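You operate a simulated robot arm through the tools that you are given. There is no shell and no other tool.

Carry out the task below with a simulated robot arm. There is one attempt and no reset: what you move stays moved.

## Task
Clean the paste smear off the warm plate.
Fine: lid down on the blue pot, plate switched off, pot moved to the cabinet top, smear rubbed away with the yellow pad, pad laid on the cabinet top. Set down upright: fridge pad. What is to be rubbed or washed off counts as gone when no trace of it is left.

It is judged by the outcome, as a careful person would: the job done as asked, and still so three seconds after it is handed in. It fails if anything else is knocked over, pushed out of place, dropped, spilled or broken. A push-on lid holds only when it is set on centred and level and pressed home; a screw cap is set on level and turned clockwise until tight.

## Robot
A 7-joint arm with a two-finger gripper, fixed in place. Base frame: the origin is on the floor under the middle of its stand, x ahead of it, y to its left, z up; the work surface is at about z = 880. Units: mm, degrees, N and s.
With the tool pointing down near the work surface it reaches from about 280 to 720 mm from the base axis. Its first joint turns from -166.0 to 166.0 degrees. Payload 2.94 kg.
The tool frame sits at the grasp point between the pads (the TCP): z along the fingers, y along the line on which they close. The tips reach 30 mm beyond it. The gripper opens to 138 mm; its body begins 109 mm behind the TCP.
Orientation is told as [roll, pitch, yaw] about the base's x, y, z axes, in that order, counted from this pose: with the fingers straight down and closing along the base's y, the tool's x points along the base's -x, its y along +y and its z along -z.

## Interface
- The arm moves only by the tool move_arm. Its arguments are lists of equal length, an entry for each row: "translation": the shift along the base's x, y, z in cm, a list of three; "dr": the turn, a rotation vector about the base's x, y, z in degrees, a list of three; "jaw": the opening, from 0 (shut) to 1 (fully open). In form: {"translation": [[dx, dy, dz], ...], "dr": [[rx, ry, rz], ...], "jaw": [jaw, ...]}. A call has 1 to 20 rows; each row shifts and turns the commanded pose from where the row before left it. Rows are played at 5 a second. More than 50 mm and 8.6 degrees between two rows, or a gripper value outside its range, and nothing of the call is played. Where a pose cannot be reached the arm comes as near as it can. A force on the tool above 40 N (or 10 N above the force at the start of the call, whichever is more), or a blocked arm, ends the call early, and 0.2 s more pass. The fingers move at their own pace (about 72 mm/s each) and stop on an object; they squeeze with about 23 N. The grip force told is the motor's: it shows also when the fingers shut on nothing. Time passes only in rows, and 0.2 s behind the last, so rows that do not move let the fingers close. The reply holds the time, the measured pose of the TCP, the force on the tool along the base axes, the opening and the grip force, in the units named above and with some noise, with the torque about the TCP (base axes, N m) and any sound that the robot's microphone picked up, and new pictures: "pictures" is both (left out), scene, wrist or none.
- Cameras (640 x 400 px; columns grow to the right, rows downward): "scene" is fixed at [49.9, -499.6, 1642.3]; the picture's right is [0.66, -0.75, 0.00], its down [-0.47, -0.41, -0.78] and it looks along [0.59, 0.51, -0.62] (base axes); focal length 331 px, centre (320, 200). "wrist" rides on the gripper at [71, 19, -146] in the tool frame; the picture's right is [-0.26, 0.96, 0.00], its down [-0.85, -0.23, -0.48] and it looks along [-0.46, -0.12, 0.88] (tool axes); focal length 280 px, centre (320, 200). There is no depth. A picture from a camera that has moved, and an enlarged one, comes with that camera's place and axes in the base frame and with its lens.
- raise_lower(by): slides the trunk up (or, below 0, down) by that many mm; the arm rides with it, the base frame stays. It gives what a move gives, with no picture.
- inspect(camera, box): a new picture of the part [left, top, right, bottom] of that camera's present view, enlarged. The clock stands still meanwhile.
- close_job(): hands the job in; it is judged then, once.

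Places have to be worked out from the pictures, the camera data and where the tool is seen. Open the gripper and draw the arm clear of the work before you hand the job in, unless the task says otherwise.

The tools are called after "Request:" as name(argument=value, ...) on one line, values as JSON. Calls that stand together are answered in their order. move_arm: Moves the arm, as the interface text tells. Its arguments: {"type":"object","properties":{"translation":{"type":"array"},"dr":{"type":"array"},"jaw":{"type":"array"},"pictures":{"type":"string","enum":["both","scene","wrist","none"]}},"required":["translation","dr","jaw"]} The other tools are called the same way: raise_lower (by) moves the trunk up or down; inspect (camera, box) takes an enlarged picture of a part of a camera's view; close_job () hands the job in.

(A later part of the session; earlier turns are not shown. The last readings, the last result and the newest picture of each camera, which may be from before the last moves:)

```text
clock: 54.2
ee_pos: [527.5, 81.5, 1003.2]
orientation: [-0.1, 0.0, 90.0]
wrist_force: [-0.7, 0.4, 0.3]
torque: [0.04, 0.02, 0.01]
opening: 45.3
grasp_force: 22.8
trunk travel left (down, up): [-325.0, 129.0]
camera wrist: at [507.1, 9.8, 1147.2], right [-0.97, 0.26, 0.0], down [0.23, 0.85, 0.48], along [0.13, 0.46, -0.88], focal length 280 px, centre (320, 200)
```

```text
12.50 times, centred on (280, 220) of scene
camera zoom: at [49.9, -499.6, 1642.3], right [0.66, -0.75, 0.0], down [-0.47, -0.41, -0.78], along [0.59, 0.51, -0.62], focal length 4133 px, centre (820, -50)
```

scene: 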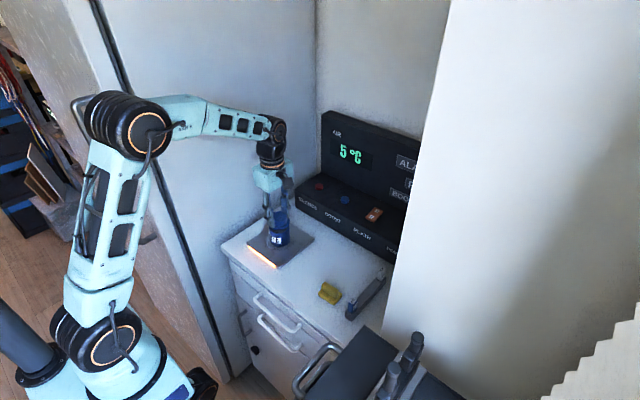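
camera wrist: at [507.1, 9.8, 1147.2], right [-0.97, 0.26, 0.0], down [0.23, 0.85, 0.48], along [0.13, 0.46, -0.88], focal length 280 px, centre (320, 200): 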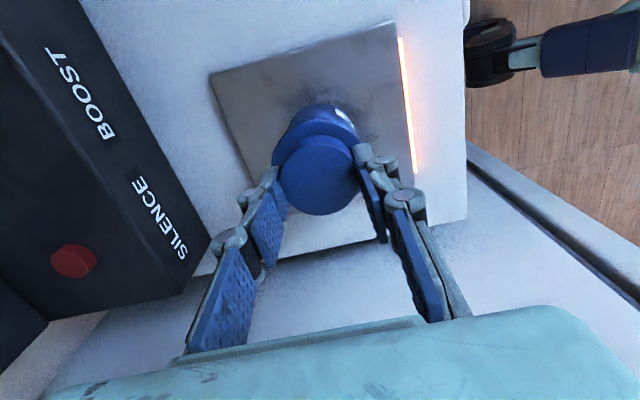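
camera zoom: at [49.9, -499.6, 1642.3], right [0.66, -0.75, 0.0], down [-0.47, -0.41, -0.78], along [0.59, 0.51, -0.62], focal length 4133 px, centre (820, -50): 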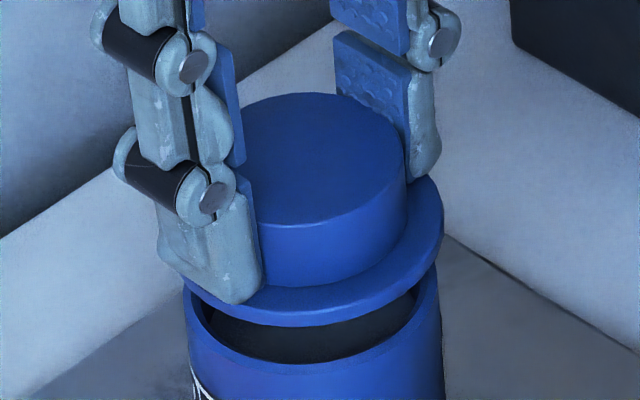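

Hovering, the lid is about (+0.8, +0.4) mm from the pot axis. I correct by (-0.7, -0.3) mm and lower to just touching.

Request:
move_arm(translation=[[-0.07, -0.03, -0.5], [0, 0, -0.5], [0, 0, -0.4], [0, 0, -0.3], [0, 0, 0]], dr=[[0, 0, 0], [0, 0, 0], [0, 0, 0], [0, 0, 0], [0, 0, 0]], jaw=[0.2, 0.2, 0.2, 0.2, 0.2])

Request:
inspect(camera="wrist", box=[260, 80, 380, 160])

Request:
inspect(camera="scene", box=[268, 215, 292, 239])

```text
clock: 55.4
ee_pos: [523.8, 80.8, 985.6]
orientation: [-0.1, 0.0, 90.0]
wrist_force: [0.5, -0.3, -0.5]
torque: [0.02, -0.02, 0.0]
opening: 45.4
grasp_force: 23.1
trunk travel left (down, up): [-325.0, 129.0]
camera wrist: at [504.5, 9.9, 1130.7], right [-0.97, 0.26, 0.0], down [0.23, 0.85, 0.48], along [0.13, 0.46, -0.88], focal length 280 px, centre (320, 200)
```

scene: 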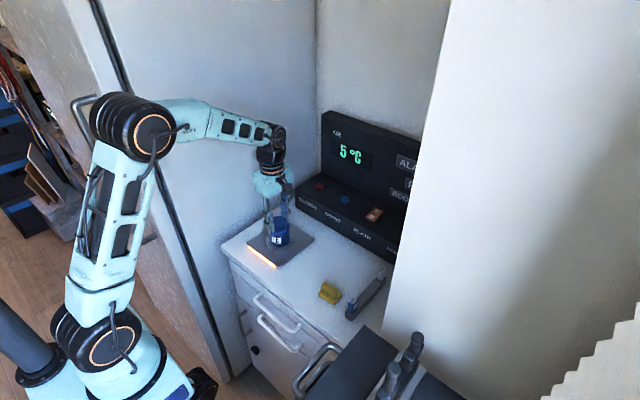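
wrist: 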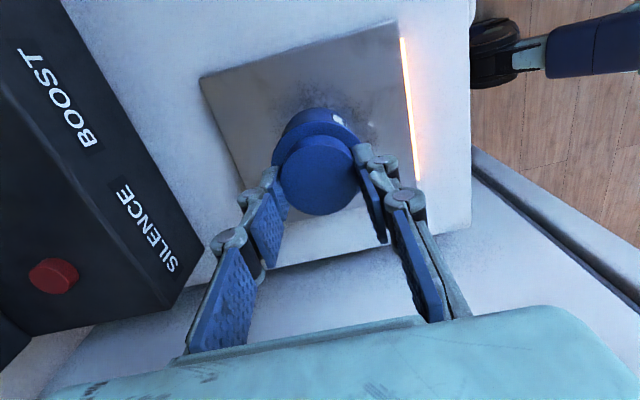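

```text
5.00 times, centred on (320, 120) of wrist
camera zoom: at [504.5, 9.9, 1130.7], right [-0.97, 0.26, 0.0], down [0.23, 0.85, 0.48], along [0.13, 0.46, -0.88], focal length 1402 px, centre (320, 600)
```

zoom: 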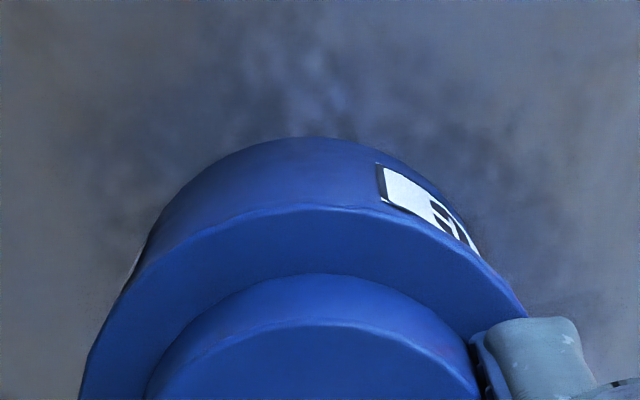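

```text
16.00 times, centred on (280, 227) of scene
camera zoom: at [49.9, -499.6, 1642.3], right [0.66, -0.75, 0.0], down [-0.47, -0.41, -0.78], along [0.59, 0.51, -0.62], focal length 5291 px, centre (960, -232)
```

zoom: 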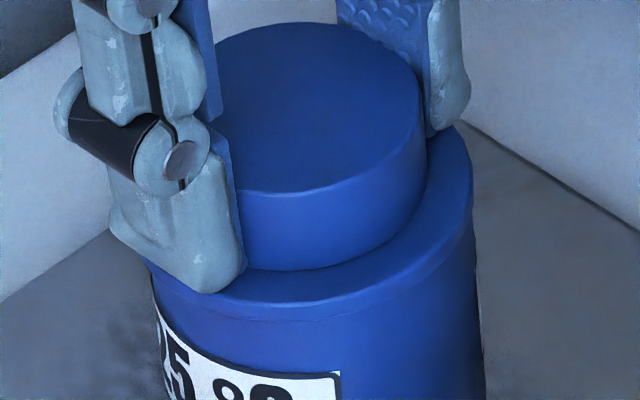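

The lid is down without force, but scene view shows it ~1.9 mm toward -x again: the arm drifted about 2 mm more than commanded. I hold still briefly to see whether the arm is still settling.

Request:
move_arm(translation=[[0, 0, 0.3], [0, 0, 0], [0, 0, 0], [0, 0, 0], [0, 0, 0]], dr=[[0, 0, 0], [0, 0, 0], [0, 0, 0], [0, 0, 0], [0, 0, 0]], jaw=[0.2, 0.2, 0.2, 0.2, 0.2], pictures="none")

Request:
inspect(camera="scene", box=[268, 215, 292, 239])

Request:
inspect(camera="wrist", box=[260, 80, 380, 160])

```text
clock: 56.6
ee_pos: [524.7, 81.8, 988.9]
orientation: [-0.1, 0.0, 90.0]
wrist_force: [0.2, 0.2, -0.9]
torque: [-0.01, -0.01, 0.0]
opening: 45.4
grasp_force: 22.5
trunk travel left (down, up): [-325.0, 129.0]
```

```text
16.00 times, centred on (280, 227) of scene
camera zoom: at [49.9, -499.6, 1642.3], right [0.66, -0.75, 0.0], down [-0.47, -0.41, -0.78], along [0.59, 0.51, -0.62], focal length 5291 px, centre (960, -232)
```

zoom: 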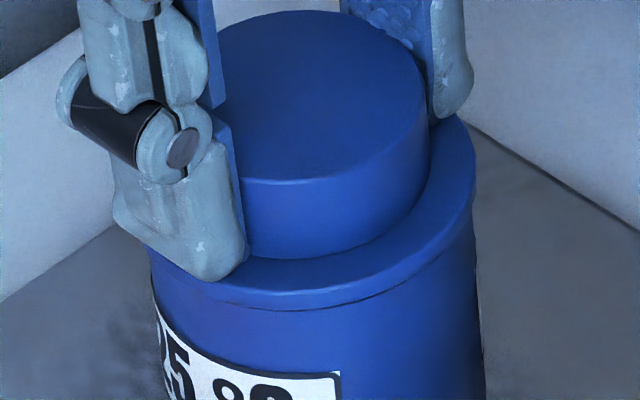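

```text
5.00 times, centred on (320, 120) of wrist
camera zoom: at [505.3, 9.7, 1133.3], right [-0.97, 0.26, 0.0], down [0.23, 0.85, 0.48], along [0.13, 0.46, -0.88], focal length 1402 px, centre (320, 600)
```

zoom: 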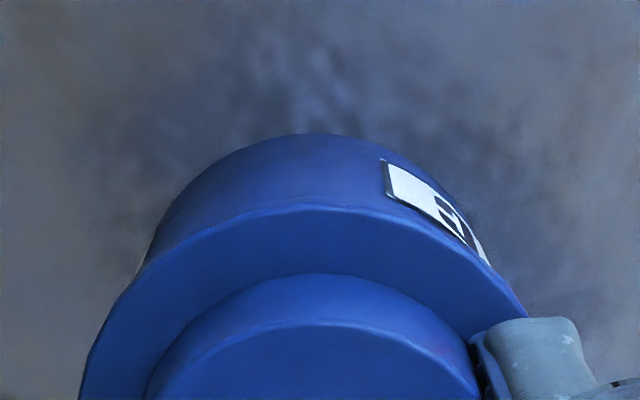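

The arm has settled; the lid is about 2 mm short in x and fine in y. I shift +1.8 mm in x, wait, and re-measure.

Request:
move_arm(translation=[[0.1, 0, 0], [0.08, 0, 0], [0, 0, 0], [0, 0, 0], [0, 0, 0], [0, 0, 0]], dr=[[0, 0, 0], [0, 0, 0], [0, 0, 0], [0, 0, 0], [0, 0, 0], [0, 0, 0]], jaw=[0.2, 0.2, 0.2, 0.2, 0.2, 0.2], pictures="none")

Request:
inspect(camera="scene", box=[268, 215, 292, 239])

Request:
inspect(camera="wrist", box=[260, 80, 380, 160])

```text
clock: 58.0
ee_pos: [526.9, 79.9, 988.6]
orientation: [0.0, -0.1, 90.0]
wrist_force: [-0.2, -0.5, 0.2]
torque: [0.04, 0.0, 0.01]
opening: 45.1
grasp_force: 23.1
trunk travel left (down, up): [-325.0, 129.0]
```

```text
16.00 times, centred on (280, 227) of scene
camera zoom: at [49.9, -499.6, 1642.3], right [0.66, -0.75, 0.0], down [-0.47, -0.41, -0.78], along [0.59, 0.51, -0.62], focal length 5291 px, centre (960, -232)
```

zoom: 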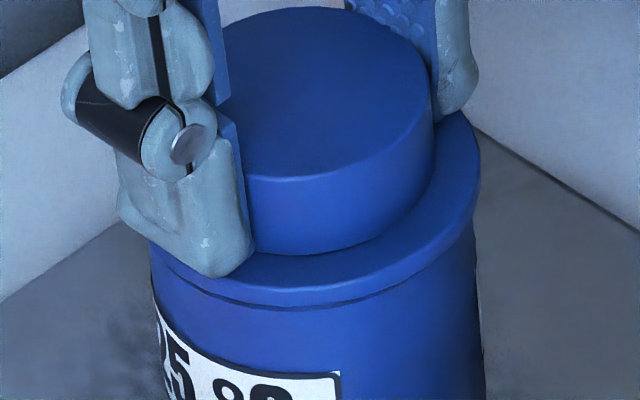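

```text
5.00 times, centred on (320, 120) of wrist
camera zoom: at [506.2, 9.3, 1133.9], right [-0.97, 0.26, 0.0], down [0.23, 0.85, 0.48], along [0.13, 0.46, -0.88], focal length 1402 px, centre (320, 600)
```

zoom: 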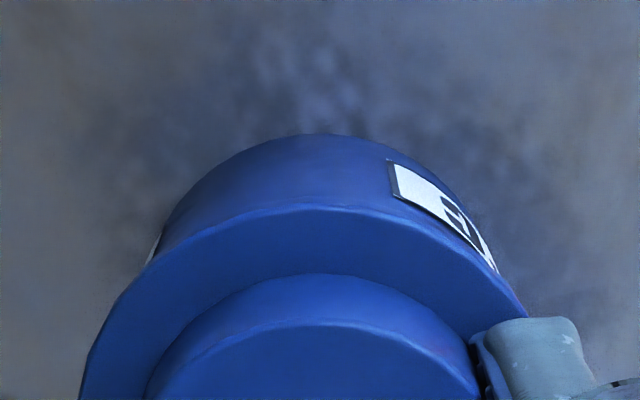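

Now within ~0.6 mm (biased to cancel the press drift). I press down smoothly to about 36 N and hold there for a moment.

Request:
move_arm(translation=[[0, 0, -0.15], [0, 0, -0.15], [0, 0, -0.1], [0, 0, -0.1], [0, 0, -0.1], [0, 0, -0.1], [0, 0, -0.05], [0, 0, 0], [0, 0, 0], [0, 0, 0]], dr=[[0, 0, 0], [0, 0, 0], [0, 0, 0], [0, 0, 0], [0, 0, 0], [0, 0, 0], [0, 0, 0], [0, 0, 0], [0, 0, 0], [0, 0, 0]], jaw=[0.2, 0.2, 0.2, 0.2, 0.2, 0.2, 0.2, 0.2, 0.2, 0.2], pictures="none")

Request:
inspect(camera="scene", box=[268, 215, 292, 239])

Request:
inspect(camera="wrist", box=[260, 80, 380, 160])

```text
clock: 60.2
ee_pos: [525.7, 79.2, 984.5]
orientation: [-0.5, -0.1, 90.0]
wrist_force: [1.9, 1.5, 32.1]
torque: [0.05, 0.19, 0.0]
opening: 45.5
grasp_force: 23.1
trunk travel left (down, up): [-325.0, 129.0]
```

```text
16.00 times, centred on (280, 227) of scene
camera zoom: at [49.9, -499.6, 1642.3], right [0.66, -0.75, 0.0], down [-0.47, -0.41, -0.78], along [0.59, 0.51, -0.62], focal length 5291 px, centre (960, -232)
```

zoom: 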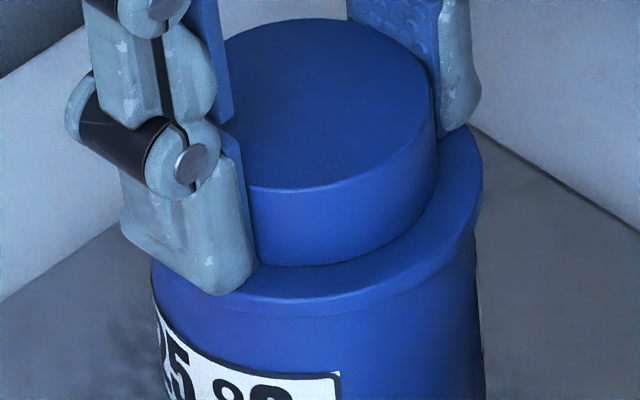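

```text
5.00 times, centred on (320, 120) of wrist
camera zoom: at [505.7, 9.3, 1128.9], right [-0.97, 0.26, -0.01], down [0.23, 0.85, 0.48], along [0.13, 0.46, -0.88], focal length 1402 px, centre (320, 600)
```

zoom: 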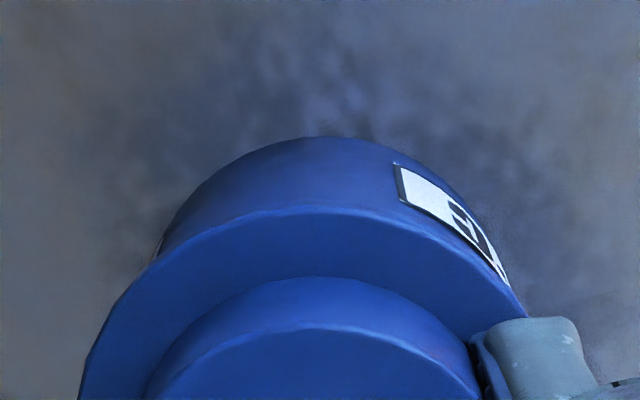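

32 N with negligible side load and concentric. I add a final half-millimetre push, then do the gentle lift test.

Request:
move_arm(translation=[[0, 0, -0.05], [0, 0, -0.03], [0, 0, 0], [0, 0, 0]], dr=[[0, 0, 0], [0, 0, 0], [0, 0, 0], [0, 0, 0]], jaw=[0.2, 0.2, 0.2, 0.2], pictures="none")

Request:
move_arm(translation=[[0, 0, 0.2], [0, 0, 0.2], [0, 0, 0.2], [0, 0, 0.2], [0, 0, 0.1], [0, 0, 0]], dr=[[0, 0, 0], [0, 0, 0], [0, 0, 0], [0, 0, 0], [0, 0, 0], [0, 0, 0]], jaw=[0.2, 0.2, 0.2, 0.2, 0.2, 0.2], pictures="none")

Request:
inspect(camera="scene", box=[264, 212, 296, 248])

```text
clock: 61.2
ee_pos: [526.0, 80.7, 985.0]
orientation: [-0.4, -0.2, 90.0]
wrist_force: [1.5, 3.0, 35.2]
torque: [0.11, 0.34, 0.05]
opening: 45.4
grasp_force: 23.2
trunk travel left (down, up): [-325.0, 129.0]
```

```text
clock: 62.6
ee_pos: [526.6, 79.8, 989.8]
orientation: [-0.1, 0.0, 90.0]
wrist_force: [0.4, 1.1, -0.1]
torque: [-0.02, -0.04, -0.01]
opening: 45.4
grasp_force: 22.7
trunk travel left (down, up): [-325.0, 129.0]
```

```text
11.11 times, centred on (280, 230) of scene
camera zoom: at [49.9, -499.6, 1642.3], right [0.66, -0.75, 0.0], down [-0.47, -0.41, -0.78], along [0.59, 0.51, -0.62], focal length 3674 px, centre (764, -133)
```

zoom: 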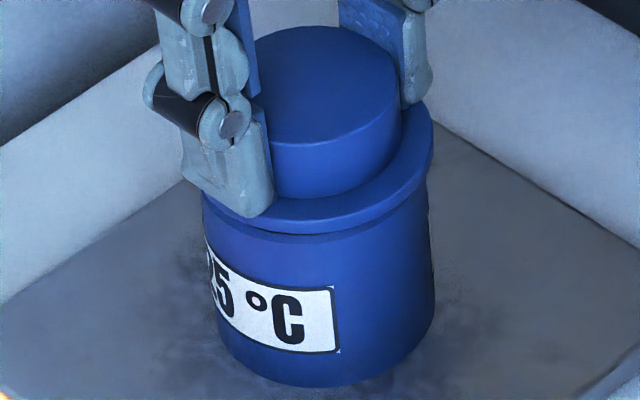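

Even pressed concentric at 35 N it lifts off freely, and the plug has ±2 mm play, so this is a simple drop-in lid resting on the rim. I lower it home centred and release.

Request:
move_arm(translation=[[0, 0, -0.2], [0, 0, -0.2], [0, 0, -0.1], [0, 0, -0.05], [0, 0, 0], [0, 0, 0]], dr=[[0, 0, 0], [0, 0, 0], [0, 0, 0], [0, 0, 0], [0, 0, 0], [0, 0, 0]], jaw=[0.2, 0.2, 0.2, 0.2, 0.2, 0.2], pictures="none")

Request:
inspect(camera="scene", box=[268, 215, 292, 239])

Request:
inspect(camera="wrist", box=[260, 80, 380, 160])

```text
clock: 64.0
ee_pos: [526.9, 79.7, 985.7]
orientation: [-0.2, 0.1, 90.0]
wrist_force: [-0.2, 0.0, 1.7]
torque: [-0.03, 0.09, 0.03]
opening: 45.1
grasp_force: 22.6
trunk travel left (down, up): [-325.0, 129.0]
```

```text
16.00 times, centred on (280, 227) of scene
camera zoom: at [49.9, -499.6, 1642.3], right [0.66, -0.75, 0.0], down [-0.47, -0.41, -0.78], along [0.59, 0.51, -0.62], focal length 5291 px, centre (960, -232)
```

zoom: 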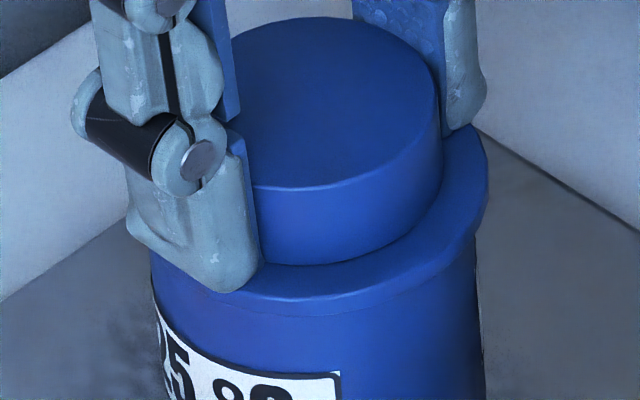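

```text
5.00 times, centred on (320, 120) of wrist
camera zoom: at [507.5, 8.8, 1129.3], right [-0.97, 0.26, 0.0], down [0.23, 0.85, 0.48], along [0.13, 0.46, -0.88], focal length 1402 px, centre (320, 600)
```

zoom: 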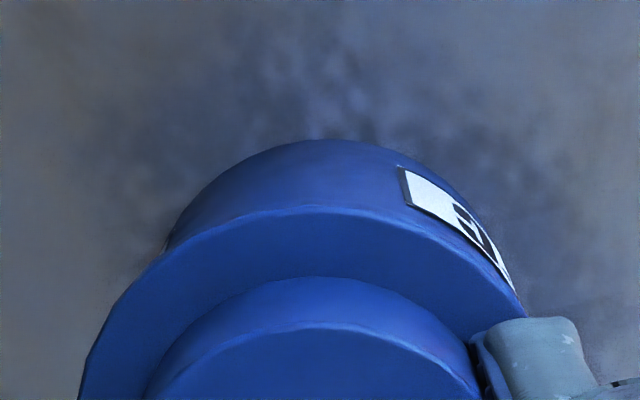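

Seated centred with negligible force. I open the fingers, rise, and then back away toward the robot to get a horizontal side view of the seat.

Request:
move_arm(translation=[[0, 0, 0], [0, 0, 0], [0, 0, 0.5], [0, 0, 2], [0, 0, 4], [-2, 0, 4], [-4, 0, 2], [-4, 0, 0], [-4, 0, 0], [-3, 0, 0], [0, 0, 0]], dr=[[0, 0, 0], [0, 0, 0], [0, 0, 0], [0, 0, 0], [0, 0, 0], [0, 0, -8], [0, 0, -8], [0, 0, -8], [0, 0, -8], [0, 0, -8], [0, 0, 0]], jaw=[0.4, 0.6, 0.6, 0.6, 0.6, 0.6, 0.6, 0.6, 0.6, 0.6, 0.6])

Request:
inspect(camera="scene", box=[264, 212, 296, 248])

```text
clock: 66.4
ee_pos: [355.4, 81.9, 1099.3]
orientation: [1.4, 1.4, 49.9]
wrist_force: [0.6, 0.2, 0.6]
torque: [-0.03, -0.01, 0.0]
opening: 82.7
grasp_force: 0.1
trunk travel left (down, up): [-325.0, 129.0]
camera wrist: at [299.3, 39.7, 1245.3], right [-0.57, 0.82, 0.02], down [0.74, 0.5, 0.45], along [0.36, 0.27, -0.89], focal length 280 px, centre (320, 200)
```

scene: 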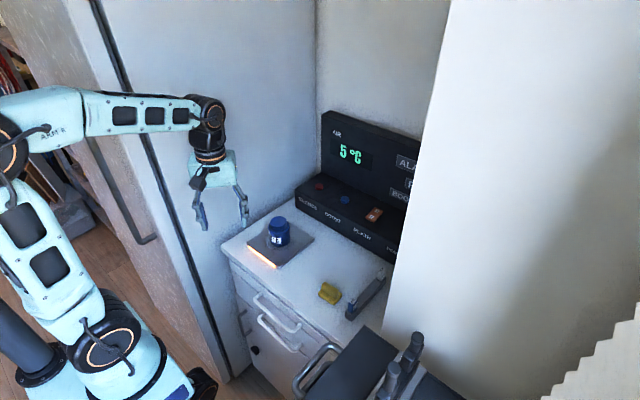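
wrist: 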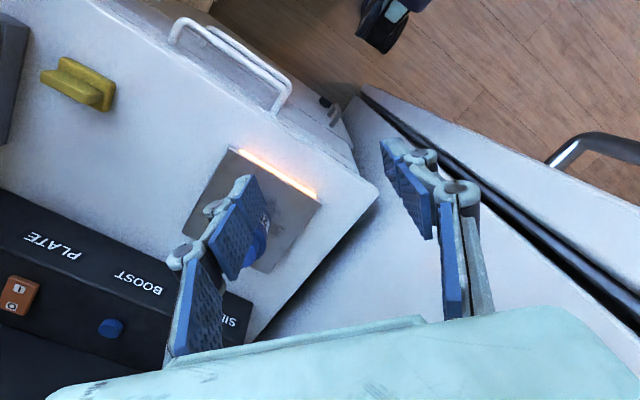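

```text
11.11 times, centred on (280, 230) of scene
camera zoom: at [49.9, -499.6, 1642.3], right [0.66, -0.75, 0.0], down [-0.47, -0.41, -0.78], along [0.59, 0.51, -0.62], focal length 3674 px, centre (764, -133)
```

zoom: 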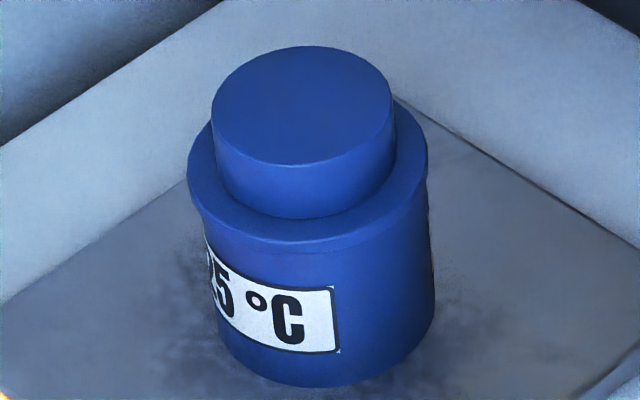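

The lid is on, level and flush (resting ~2 mm toward -x within its play). Next I switch the plate off: I turn the tool back to yaw 0 and carry the closed gripper toward the orange PLATE rocker at about (740, -120).

Request:
move_arm(translation=[[2, -2, 1], [3, -2.5, 1], [3, -2.5, 0], [3, -2.5, 0], [3, -2.5, 0], [3, -2.5, 0], [3, -2.5, 0], [2, -2, 0], [0, 0, 0]], dr=[[0, 0, -8.4], [0, 0, -8.4], [0, 0, -8.4], [0, 0, -8.4], [0, 0, -8.4], [0, 0, -8], [0, 0, 0], [0, 0, 0], [0, 0, 0]], jaw=[0.4, 0.2, 0, 0, 0, 0, 0, 0, 0])

```text
clock: 68.4
ee_pos: [573.9, -111.8, 1129.7]
orientation: [0.0, 0.0, 0.0]
wrist_force: [-0.2, -1.3, 0.5]
torque: [0.01, 0.03, -0.02]
opening: 0.0
grasp_force: 22.8
trunk travel left (down, up): [-325.0, 129.0]
camera wrist: at [504.8, -92.7, 1274.0], right [0.26, 0.97, 0.0], down [0.85, -0.23, 0.48], along [0.46, -0.13, -0.88], focal length 280 px, centre (320, 200)
```

scene: 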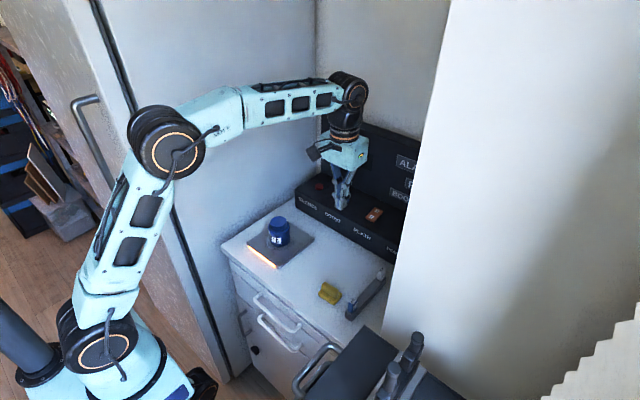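
wrist: 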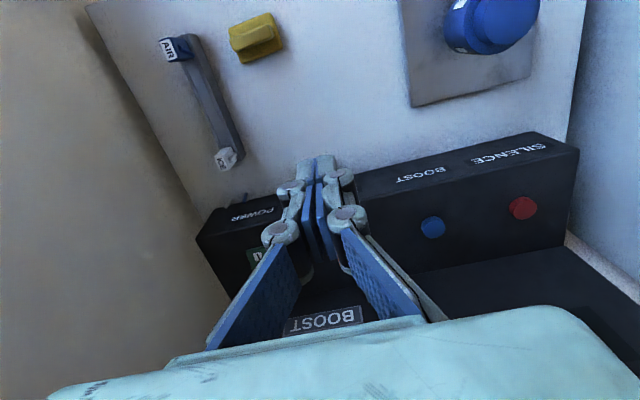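

Request:
inspect(camera="scene", box=[330, 175, 420, 245])

Request:
inspect(camera="wrist", box=[190, 130, 580, 340])

```text
5.71 times, centred on (375, 210) of scene
camera zoom: at [49.9, -499.6, 1642.3], right [0.66, -0.75, 0.0], down [-0.47, -0.41, -0.78], along [0.59, 0.51, -0.62], focal length 1890 px, centre (6, 143)
```

zoom: 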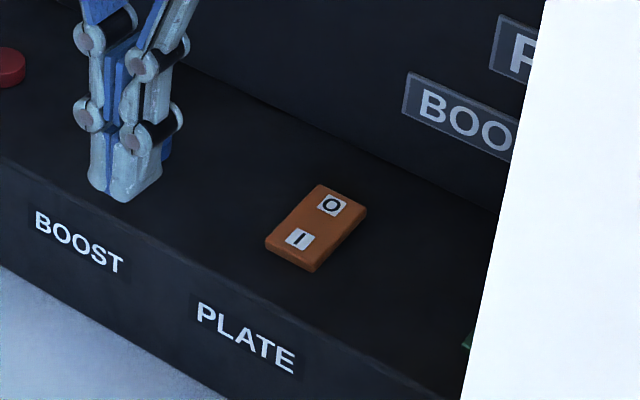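

```text
1.64 times, centred on (385, 235) of wrist
camera zoom: at [504.8, -92.7, 1274.0], right [0.26, 0.97, 0.0], down [0.85, -0.23, 0.48], along [0.46, -0.13, -0.88], focal length 460 px, centre (213, 143)
```

zoom: 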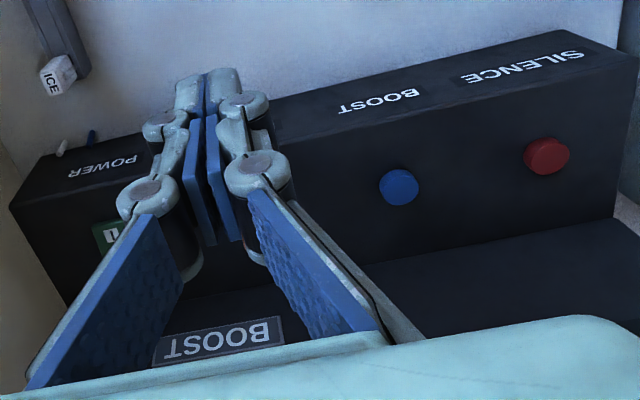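

The O end of the rocker works out at about (763, -120, 972). I tilt the closed fingers 45° forward and approach above it.

Request:
move_arm(translation=[[2.5, -0.13, -0.5], [2.5, -0.13, -0.5], [2.5, -0.13, -0.5], [2.5, -0.13, -0.5], [2.5, -0.13, -0.5], [2.5, -0.13, -0.5], [1.3, 0, -1.5], [1.3, 0, -1.5], [0, 0, 0], [0, 0, 0]], dr=[[0, -7.5, 0], [0, -7.5, 0], [0, -7.5, 0], [0, -7.5, 0], [0, -7.5, 0], [0, -7.5, 0], [0, 0, 0], [0, 0, 0], [0, 0, 0], [0, 0, 0]], jaw=[0, 0, 0, 0, 0, 0, 0, 0, 0, 0])

Request:
inspect(camera="scene", box=[330, 155, 420, 245])

Request:
inspect(camera="wrist", box=[220, 60, 420, 220])

```text
clock: 70.6
ee_pos: [752.0, -117.9, 1070.5]
orientation: [-0.2, -45.0, 0.1]
wrist_force: [0.6, 0.0, -0.4]
torque: [0.03, 0.0, 0.01]
opening: 0.2
grasp_force: 22.5
trunk travel left (down, up): [-325.0, 129.0]
camera wrist: at [599.5, -97.8, 1122.9], right [0.19, 0.97, 0.18], down [0.26, -0.23, 0.94], along [0.95, -0.13, -0.3], focal length 280 px, centre (320, 200)
```

scene: 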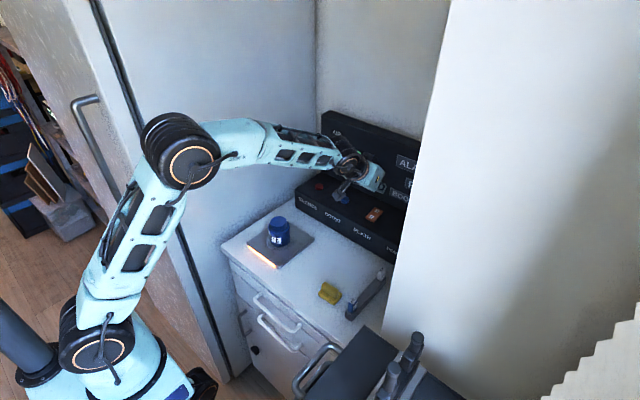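
wrist: 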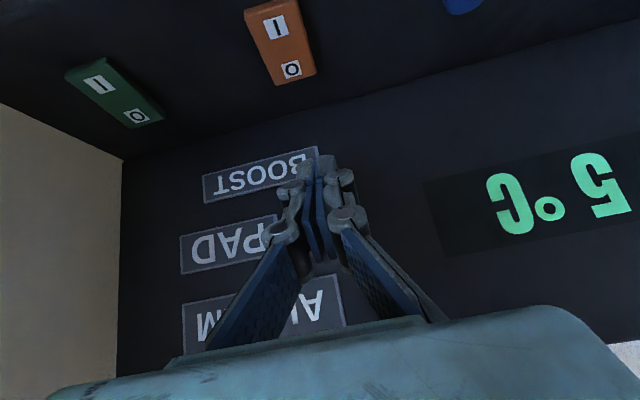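

```text
4.44 times, centred on (375, 200) of scene
camera zoom: at [49.9, -499.6, 1642.3], right [0.66, -0.75, 0.0], down [-0.47, -0.41, -0.78], along [0.59, 0.51, -0.62], focal length 1470 px, centre (76, 200)
```

zoom: 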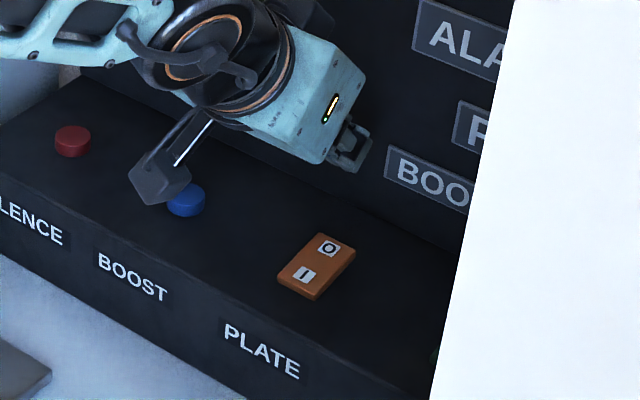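

```text
2.50 times, centred on (320, 140) of wrist
camera zoom: at [599.5, -97.8, 1122.9], right [0.19, 0.97, 0.18], down [0.26, -0.23, 0.94], along [0.95, -0.13, -0.3], focal length 701 px, centre (320, 350)
```

zoom: 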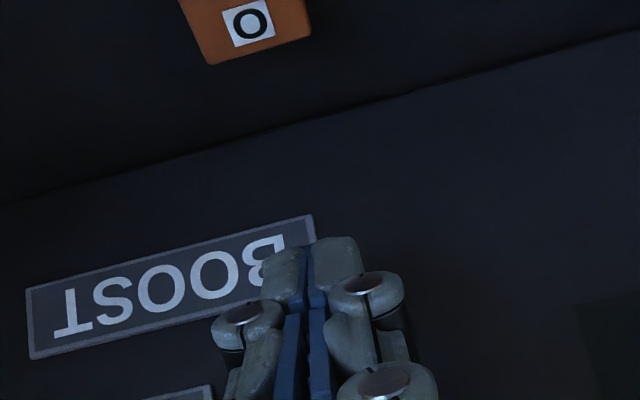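

The O mark triangulates to about (761, -121, 972); the finger tips will land around x≈764. I correct y by -3 mm and descend to just above the rocker.

Request:
move_arm(translation=[[0, -0.3, -1.5], [0, 0, -2], [0, 0, -2], [0, 0, -0.7], [0, 0, 0], [0, 0, 0]], dr=[[0, 0, 0], [0, 0, 0], [0, 0, 0], [0, 0, 0], [0, 0, 0], [0, 0, 0]], jaw=[0, 0, 0, 0, 0, 0])

Request:
inspect(camera="scene", box=[340, 165, 410, 235])

Request:
inspect(camera="wrist", box=[220, 80, 420, 220])

```text
clock: 72.0
ee_pos: [752.4, -120.8, 1008.8]
orientation: [-0.2, -45.0, 0.1]
wrist_force: [-0.9, 0.4, -0.4]
torque: [0.02, 0.02, 0.01]
opening: 0.0
grasp_force: 22.7
trunk travel left (down, up): [-325.0, 129.0]
camera wrist: at [600.6, -101.4, 1060.5], right [0.19, 0.97, 0.18], down [0.26, -0.23, 0.94], along [0.95, -0.13, -0.3], focal length 280 px, centre (320, 200)
```

scene: 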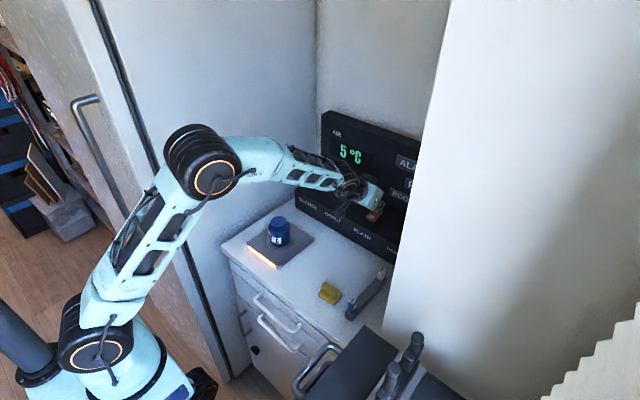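
wrist: 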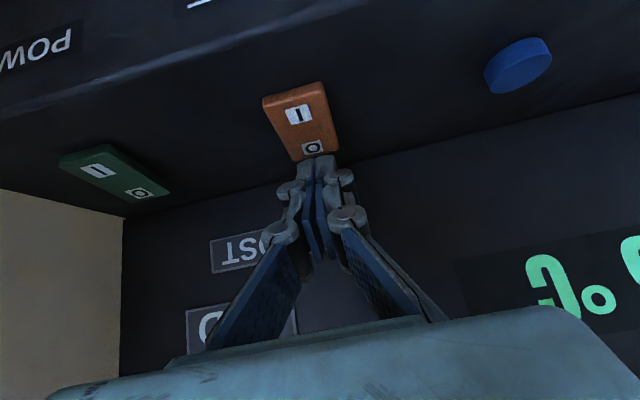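

```text
5.71 times, centred on (375, 200) of scene
camera zoom: at [49.9, -499.6, 1642.3], right [0.66, -0.75, 0.0], down [-0.47, -0.41, -0.78], along [0.59, 0.51, -0.62], focal length 1890 px, centre (6, 200)
```

zoom: 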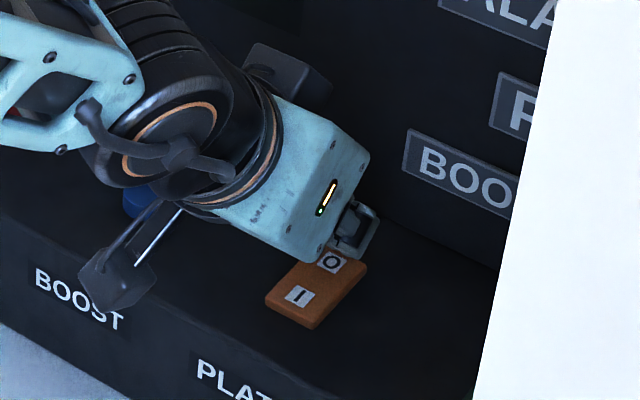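

```text
2.86 times, centred on (320, 150) of wrist
camera zoom: at [600.6, -101.4, 1060.5], right [0.19, 0.97, 0.18], down [0.26, -0.23, 0.94], along [0.95, -0.13, -0.3], focal length 801 px, centre (320, 343)
```

zoom: 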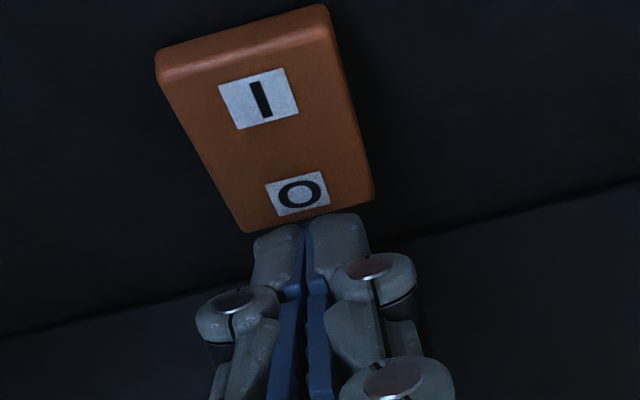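

The tips are about to come down on the O end. I lower in small steps until it presses.

Request:
move_arm(translation=[[-0.1, 0, -0.3], [0, 0, -0.2], [0, 0, -0.2], [0, 0, -0.1], [0, 0, -0.1], [0, 0, 0]], dr=[[0, 0, 0], [0, 0, 0], [0, 0, 0], [0, 0, 0], [0, 0, 0], [0, 0, 0]], jaw=[0, 0, 0, 0, 0, 0])

Request:
inspect(camera="wrist", box=[220, 80, 420, 220])

Request:
inspect(camera="scene", box=[230, 165, 410, 285])

```text
clock: 73.4
ee_pos: [752.0, -120.8, 1000.3]
orientation: [-0.2, -45.2, 0.2]
wrist_force: [4.3, 1.6, 5.3]
torque: [0.08, -0.16, 0.0]
opening: 6.0
grasp_force: 28.4
trunk travel left (down, up): [-325.0, 129.0]
camera wrist: at [598.7, -100.8, 1052.0], right [0.19, 0.97, 0.18], down [0.26, -0.23, 0.94], along [0.95, -0.13, -0.29], focal length 280 px, centre (320, 200)
```

scene: 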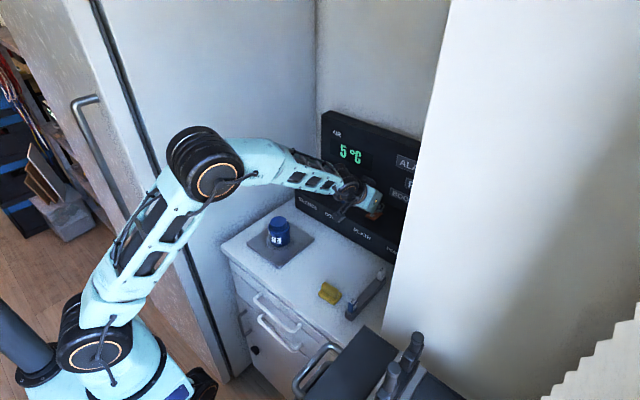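
wrist: 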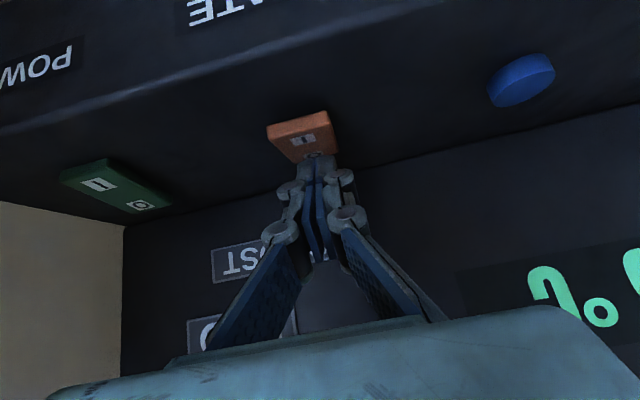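

```text
2.86 times, centred on (320, 150) of wrist
camera zoom: at [598.7, -100.8, 1052.0], right [0.19, 0.97, 0.18], down [0.26, -0.23, 0.94], along [0.95, -0.13, -0.29], focal length 801 px, centre (320, 343)
```

zoom: 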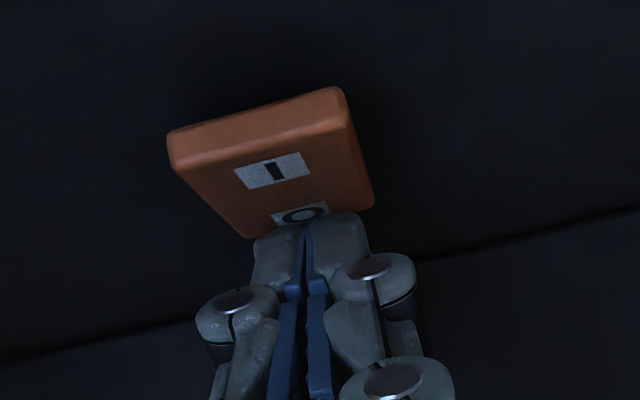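

```text
3.33 times, centred on (320, 225) of scene
camera zoom: at [49.9, -499.6, 1642.3], right [0.66, -0.75, 0.0], down [-0.47, -0.41, -0.78], along [0.59, 0.51, -0.62], focal length 1102 px, centre (320, 117)
```

zoom: 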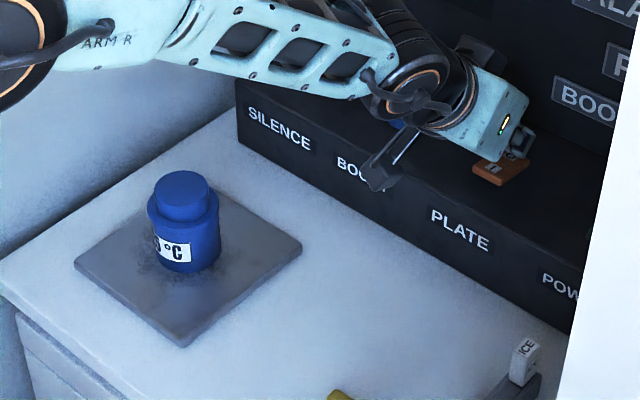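

The rocker has tipped to O and the plate's glowing strip is out. I lift off straight up and retreat.

Request:
move_arm(translation=[[0, 0, 0.5], [0, 0, 2], [0, 0, 3], [-2, 0, 3], [-4, 0, 1], [-4, 0, 0], [-4, 0.5, 0], [-4, 1, 0], [0, 0, 0]], dr=[[0, 0, 0], [0, 0, 0], [0, 0, 0], [0, 0, 0], [0, 0, 0], [0, 0, 0], [0, 0, 0], [0, 0, 0], [0, 0, 0]], jaw=[0, 0, 0, 0, 0, 0, 0, 0.3, 0.6])

Request:
inspect(camera="scene", box=[300, 100, 420, 260])

Request:
inspect(camera="scene", box=[240, 205, 320, 275])

```text
clock: 75.4
ee_pos: [573.5, -105.1, 1096.5]
orientation: [-0.2, -45.0, 0.1]
wrist_force: [0.4, 0.3, -0.2]
torque: [0.02, 0.01, -0.01]
opening: 79.3
grasp_force: 0.0
trunk travel left (down, up): [-325.0, 129.0]
camera wrist: at [419.4, -85.5, 1148.8], right [0.19, 0.97, 0.18], down [0.26, -0.23, 0.94], along [0.95, -0.13, -0.3], focal length 280 px, centre (320, 200)
```

scene: 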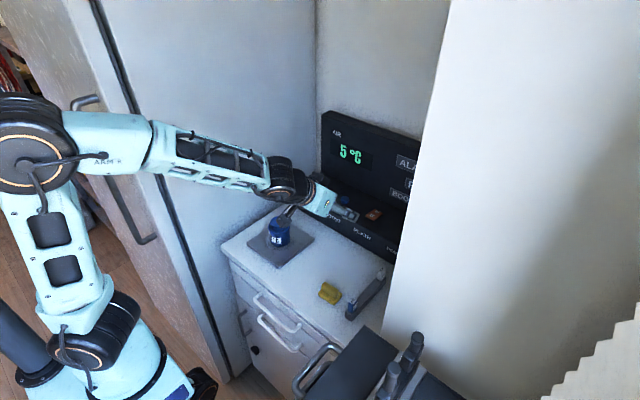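
wrist: 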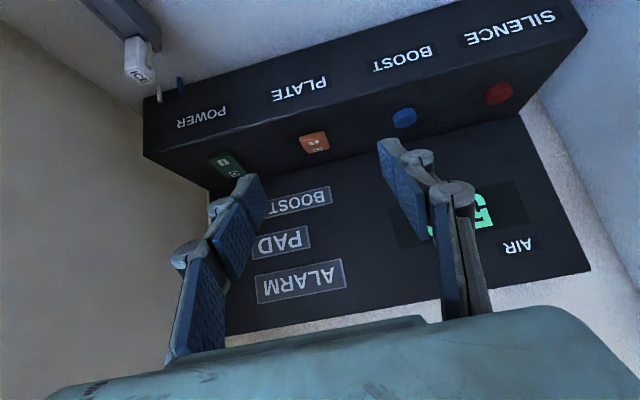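

```text
2.50 times, centred on (360, 180) of scene
camera zoom: at [49.9, -499.6, 1642.3], right [0.66, -0.75, 0.0], down [-0.47, -0.41, -0.78], along [0.59, 0.51, -0.62], focal length 827 px, centre (220, 250)
```

zoom: 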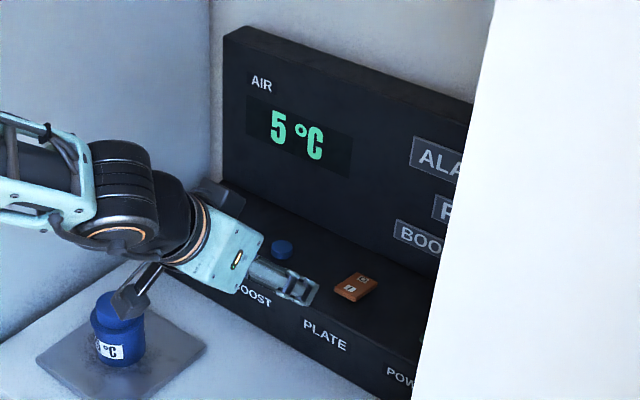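

```text
5.71 times, centred on (280, 240) of scene
camera zoom: at [49.9, -499.6, 1642.3], right [0.66, -0.75, 0.0], down [-0.47, -0.41, -0.78], along [0.59, 0.51, -0.62], focal length 1890 px, centre (549, -29)
```

zoom: 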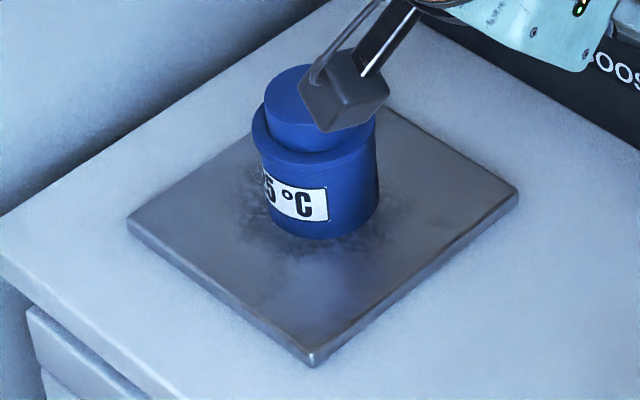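

Plate is off and the pot undisturbed. Now for the pot: a vertical grip would clamp on the wider lid flange, so I'll approach from the robot side with the fingers tilted ~60° to grip the body below the flange. First I back off to in front of the pot.

Request:
move_arm(translation=[[-4, 4, 0], [-4, 4, 0], [-4, 4, 0], [-4, 4, 0], [-1, 2.5, -2], [0, 0, -3], [0, 0, -3], [0, 0, -2], [0, 0, 0], [0, 0, 0]], dr=[[0, -5, 0], [0, -5, 0], [0, -5, 0], [0, 0, 0], [0, 0, 0], [0, 0, 0], [0, 0, 0], [0, 0, 0], [0, 0, 0], [0, 0, 0]], jaw=[0.7, 0.7, 0.7, 0.7, 0.7, 0.7, 0.7, 0.7, 0.7, 0.7])

Request:
inspect(camera="wrist", box=[230, 100, 410, 280])

```text
refused: row 1 steps farther than a row can; nothing moved
```

```text
2.22 times, centred on (320, 190) of wrist
camera zoom: at [419.4, -85.5, 1148.8], right [0.19, 0.97, 0.18], down [0.26, -0.23, 0.94], along [0.95, -0.13, -0.3], focal length 623 px, centre (320, 222)
```

zoom: 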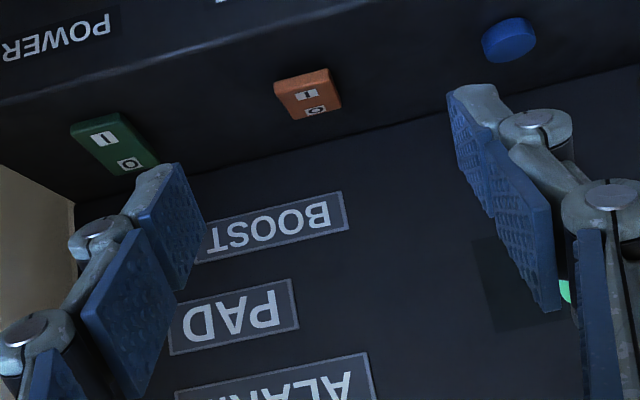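

The step was slightly too long (56 mm); I repeat with shorter steps.

Request:
move_arm(translation=[[-3.4, 3.4, 0], [-3.4, 3.4, 0], [-3.4, 3.4, 0], [-3.4, 3.4, 0], [-3.4, 3.4, 0], [0, 1.6, -2], [0, 0, -3], [0, 0, -3], [0, 0, -2], [0, 0, 0], [0, 0, 0]], dr=[[0, -5, 0], [0, -5, 0], [0, -5, 0], [0, 0, 0], [0, 0, 0], [0, 0, 0], [0, 0, 0], [0, 0, 0], [0, 0, 0], [0, 0, 0], [0, 0, 0]], jaw=[0.7, 0.7, 0.7, 0.7, 0.7, 0.7, 0.7, 0.7, 0.7, 0.7, 0.7])

Request:
inspect(camera="wrist", box=[230, 100, 410, 280])

```text
clock: 76.2
ee_pos: [482.8, -7.2, 1035.2]
orientation: [11.1, -49.3, -6.6]
wrist_force: [0.4, -1.0, -0.6]
torque: [-0.02, 0.03, 0.02]
opening: 96.6
grasp_force: 0.0
out of reach, approached as far as the arm can: row 3
trunk travel left (down, up): [-325.0, 129.0]
stopped in row 3: the arm was blocked; the commanded pose is now the measured one
camera wrist: at [326.4, 2.1, 1076.5], right [0.14, 0.94, 0.32], down [0.19, -0.34, 0.92], along [0.97, -0.07, -0.23], focal length 280 px, centre (320, 200)
```

scene: 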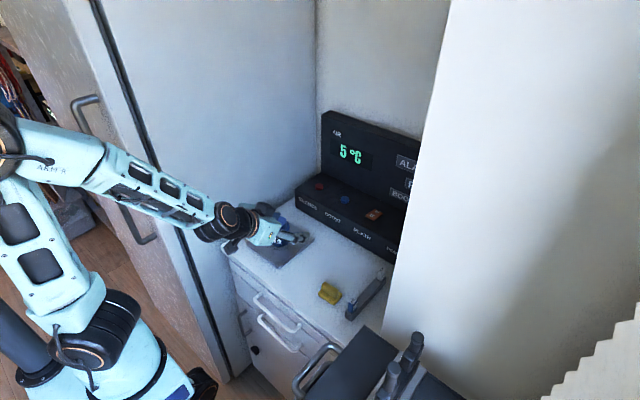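
wrist: 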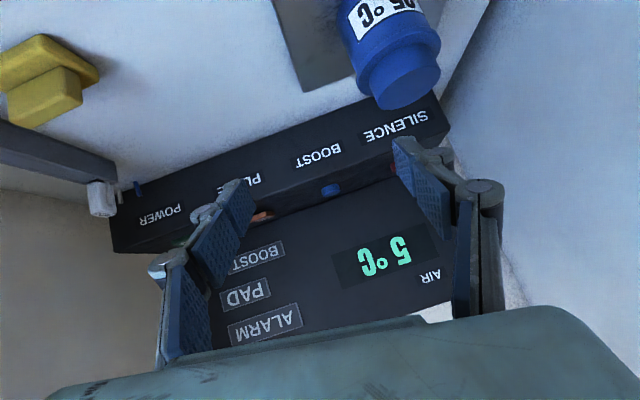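

```text
2.22 times, centred on (320, 190) of wrist
camera zoom: at [326.4, 2.1, 1076.5], right [0.14, 0.94, 0.32], down [0.19, -0.34, 0.92], along [0.97, -0.07, -0.23], focal length 623 px, centre (320, 222)
```

zoom: 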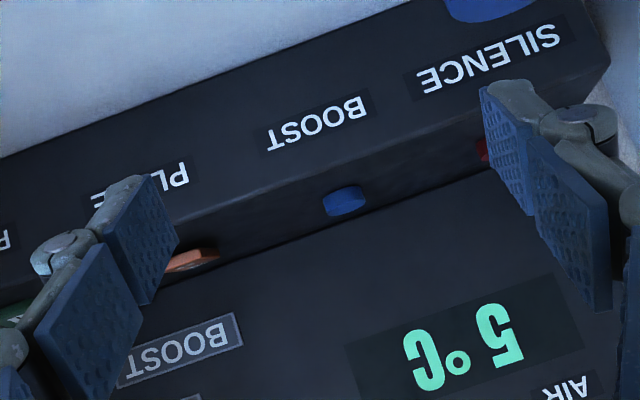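

The forward-tilted pose is out of reach that close to the base. I untilt and rise; next I'll test an approach from the -y side instead.

Request:
move_arm(translation=[[0.5, -0.5, 1.5], [0.5, -0.5, 1.5], [0.5, -0.5, 1.5], [0.5, -0.5, 1], [0, -0.5, 1], [0, -0.5, 0], [0, 0, 0], [0, 0, 0]], dr=[[0, 7, 0], [0, 7, 0], [0, 7, 0], [0, 7, 0], [0, 7, 0], [0, 7, 0], [0, 7, 0], [0, 0, 0]], jaw=[0.7, 0.7, 0.7, 0.7, 0.7, 0.7, 0.7, 0.7])

Request:
inspect(camera="scene", box=[240, 205, 320, 275])

```text
clock: 78.0
ee_pos: [499.1, -21.4, 1088.9]
orientation: [8.7, -6.2, -4.2]
wrist_force: [-0.5, -1.1, -0.4]
torque: [-0.01, 0.01, -0.03]
opening: 96.5
grasp_force: 0.1
out of reach, approached as far as the arm can: row 1, 2
trunk travel left (down, up): [-325.0, 129.0]
camera wrist: at [413.7, -17.8, 1226.9], right [0.31, 0.93, 0.17], down [0.77, -0.36, 0.53], along [0.55, -0.03, -0.83], focal length 280 px, centre (320, 200)
```

scene: 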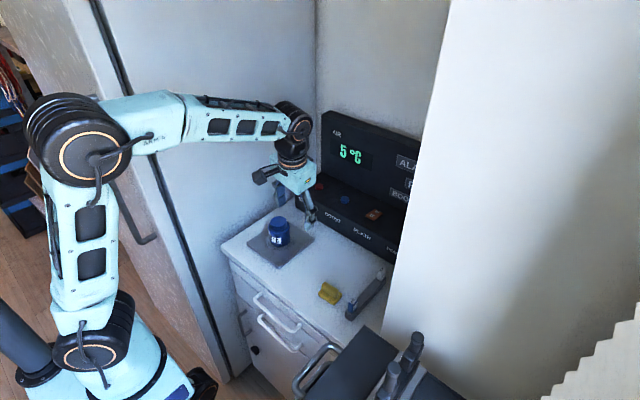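
wrist: 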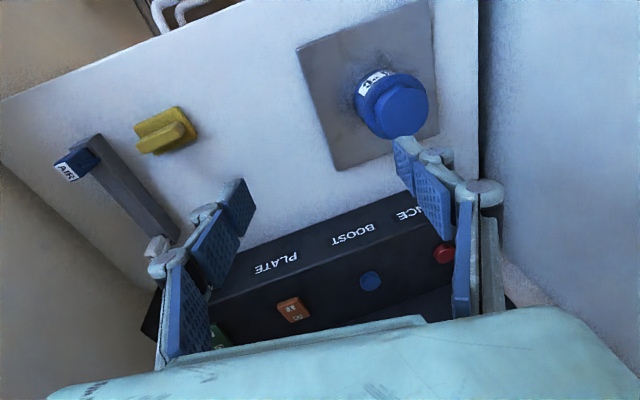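

```text
5.71 times, centred on (280, 240) of scene
camera zoom: at [49.9, -499.6, 1642.3], right [0.66, -0.75, 0.0], down [-0.47, -0.41, -0.78], along [0.59, 0.51, -0.62], focal length 1890 px, centre (549, -29)
```

zoom: 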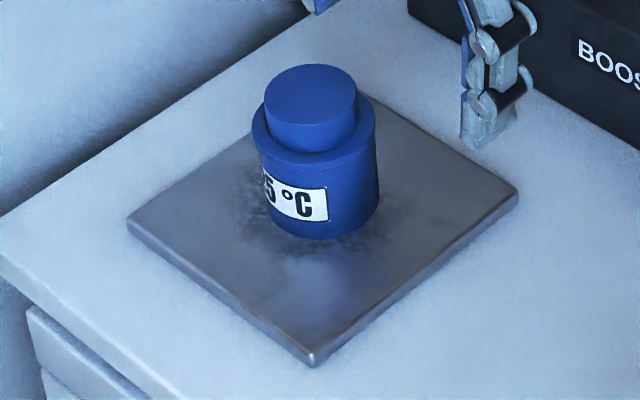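

The pot is untouched. I square the tool up, turn to yaw 90 and stage it at (525, -70) to test a +y-pointing tilt.

Request:
move_arm(translation=[[0.3, -0.5, 0], [0.3, -0.5, 0], [0.2, -0.4, 0], [0.2, -0.4, 0], [0.2, -0.4, 0], [0.2, -0.4, 0], [0.2, -0.4, 0], [0.2, -0.4, 0], [0.2, -0.4, 0], [0.2, -0.4, 0], [0.2, -0.4, 0], [0.2, -0.4, 0], [0, 0, 0], [0, 0, 0]], dr=[[-4.35, 3.1, 2.1], [-4.35, 3.1, 2.1], [0, 0, 8.2], [0, 0, 8.2], [0, 0, 8.2], [0, 0, 8.2], [0, 0, 8.2], [0, 0, 8.2], [0, 0, 8.2], [0, 0, 8.2], [0, 0, 8.2], [0, 0, 8.2], [0, 0, 8], [0, 0, 0]], jaw=[0.7, 0.7, 0.7, 0.7, 0.7, 0.7, 0.7, 0.7, 0.7, 0.7, 0.7, 0.7, 0.7, 0.7])

```text
clock: 81.0
ee_pos: [526.4, -72.1, 1088.2]
orientation: [-0.3, -0.4, 90.7]
wrist_force: [0.7, -0.3, -0.7]
torque: [-0.02, -0.01, -0.02]
opening: 96.7
grasp_force: 0.1
trunk travel left (down, up): [-325.0, 129.0]
camera wrist: at [506.6, -144.1, 1232.6], right [-0.97, 0.25, 0.0], down [0.22, 0.85, 0.48], along [0.12, 0.47, -0.88], focal length 280 px, centre (320, 200)
```

scene: 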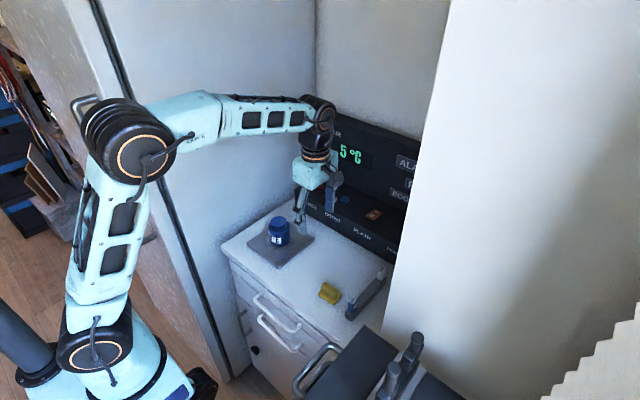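
wrist: 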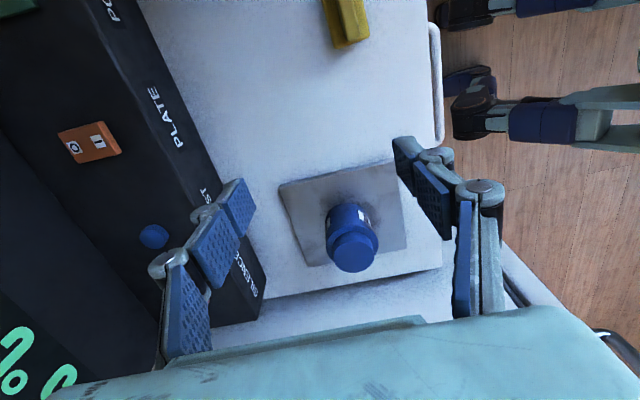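

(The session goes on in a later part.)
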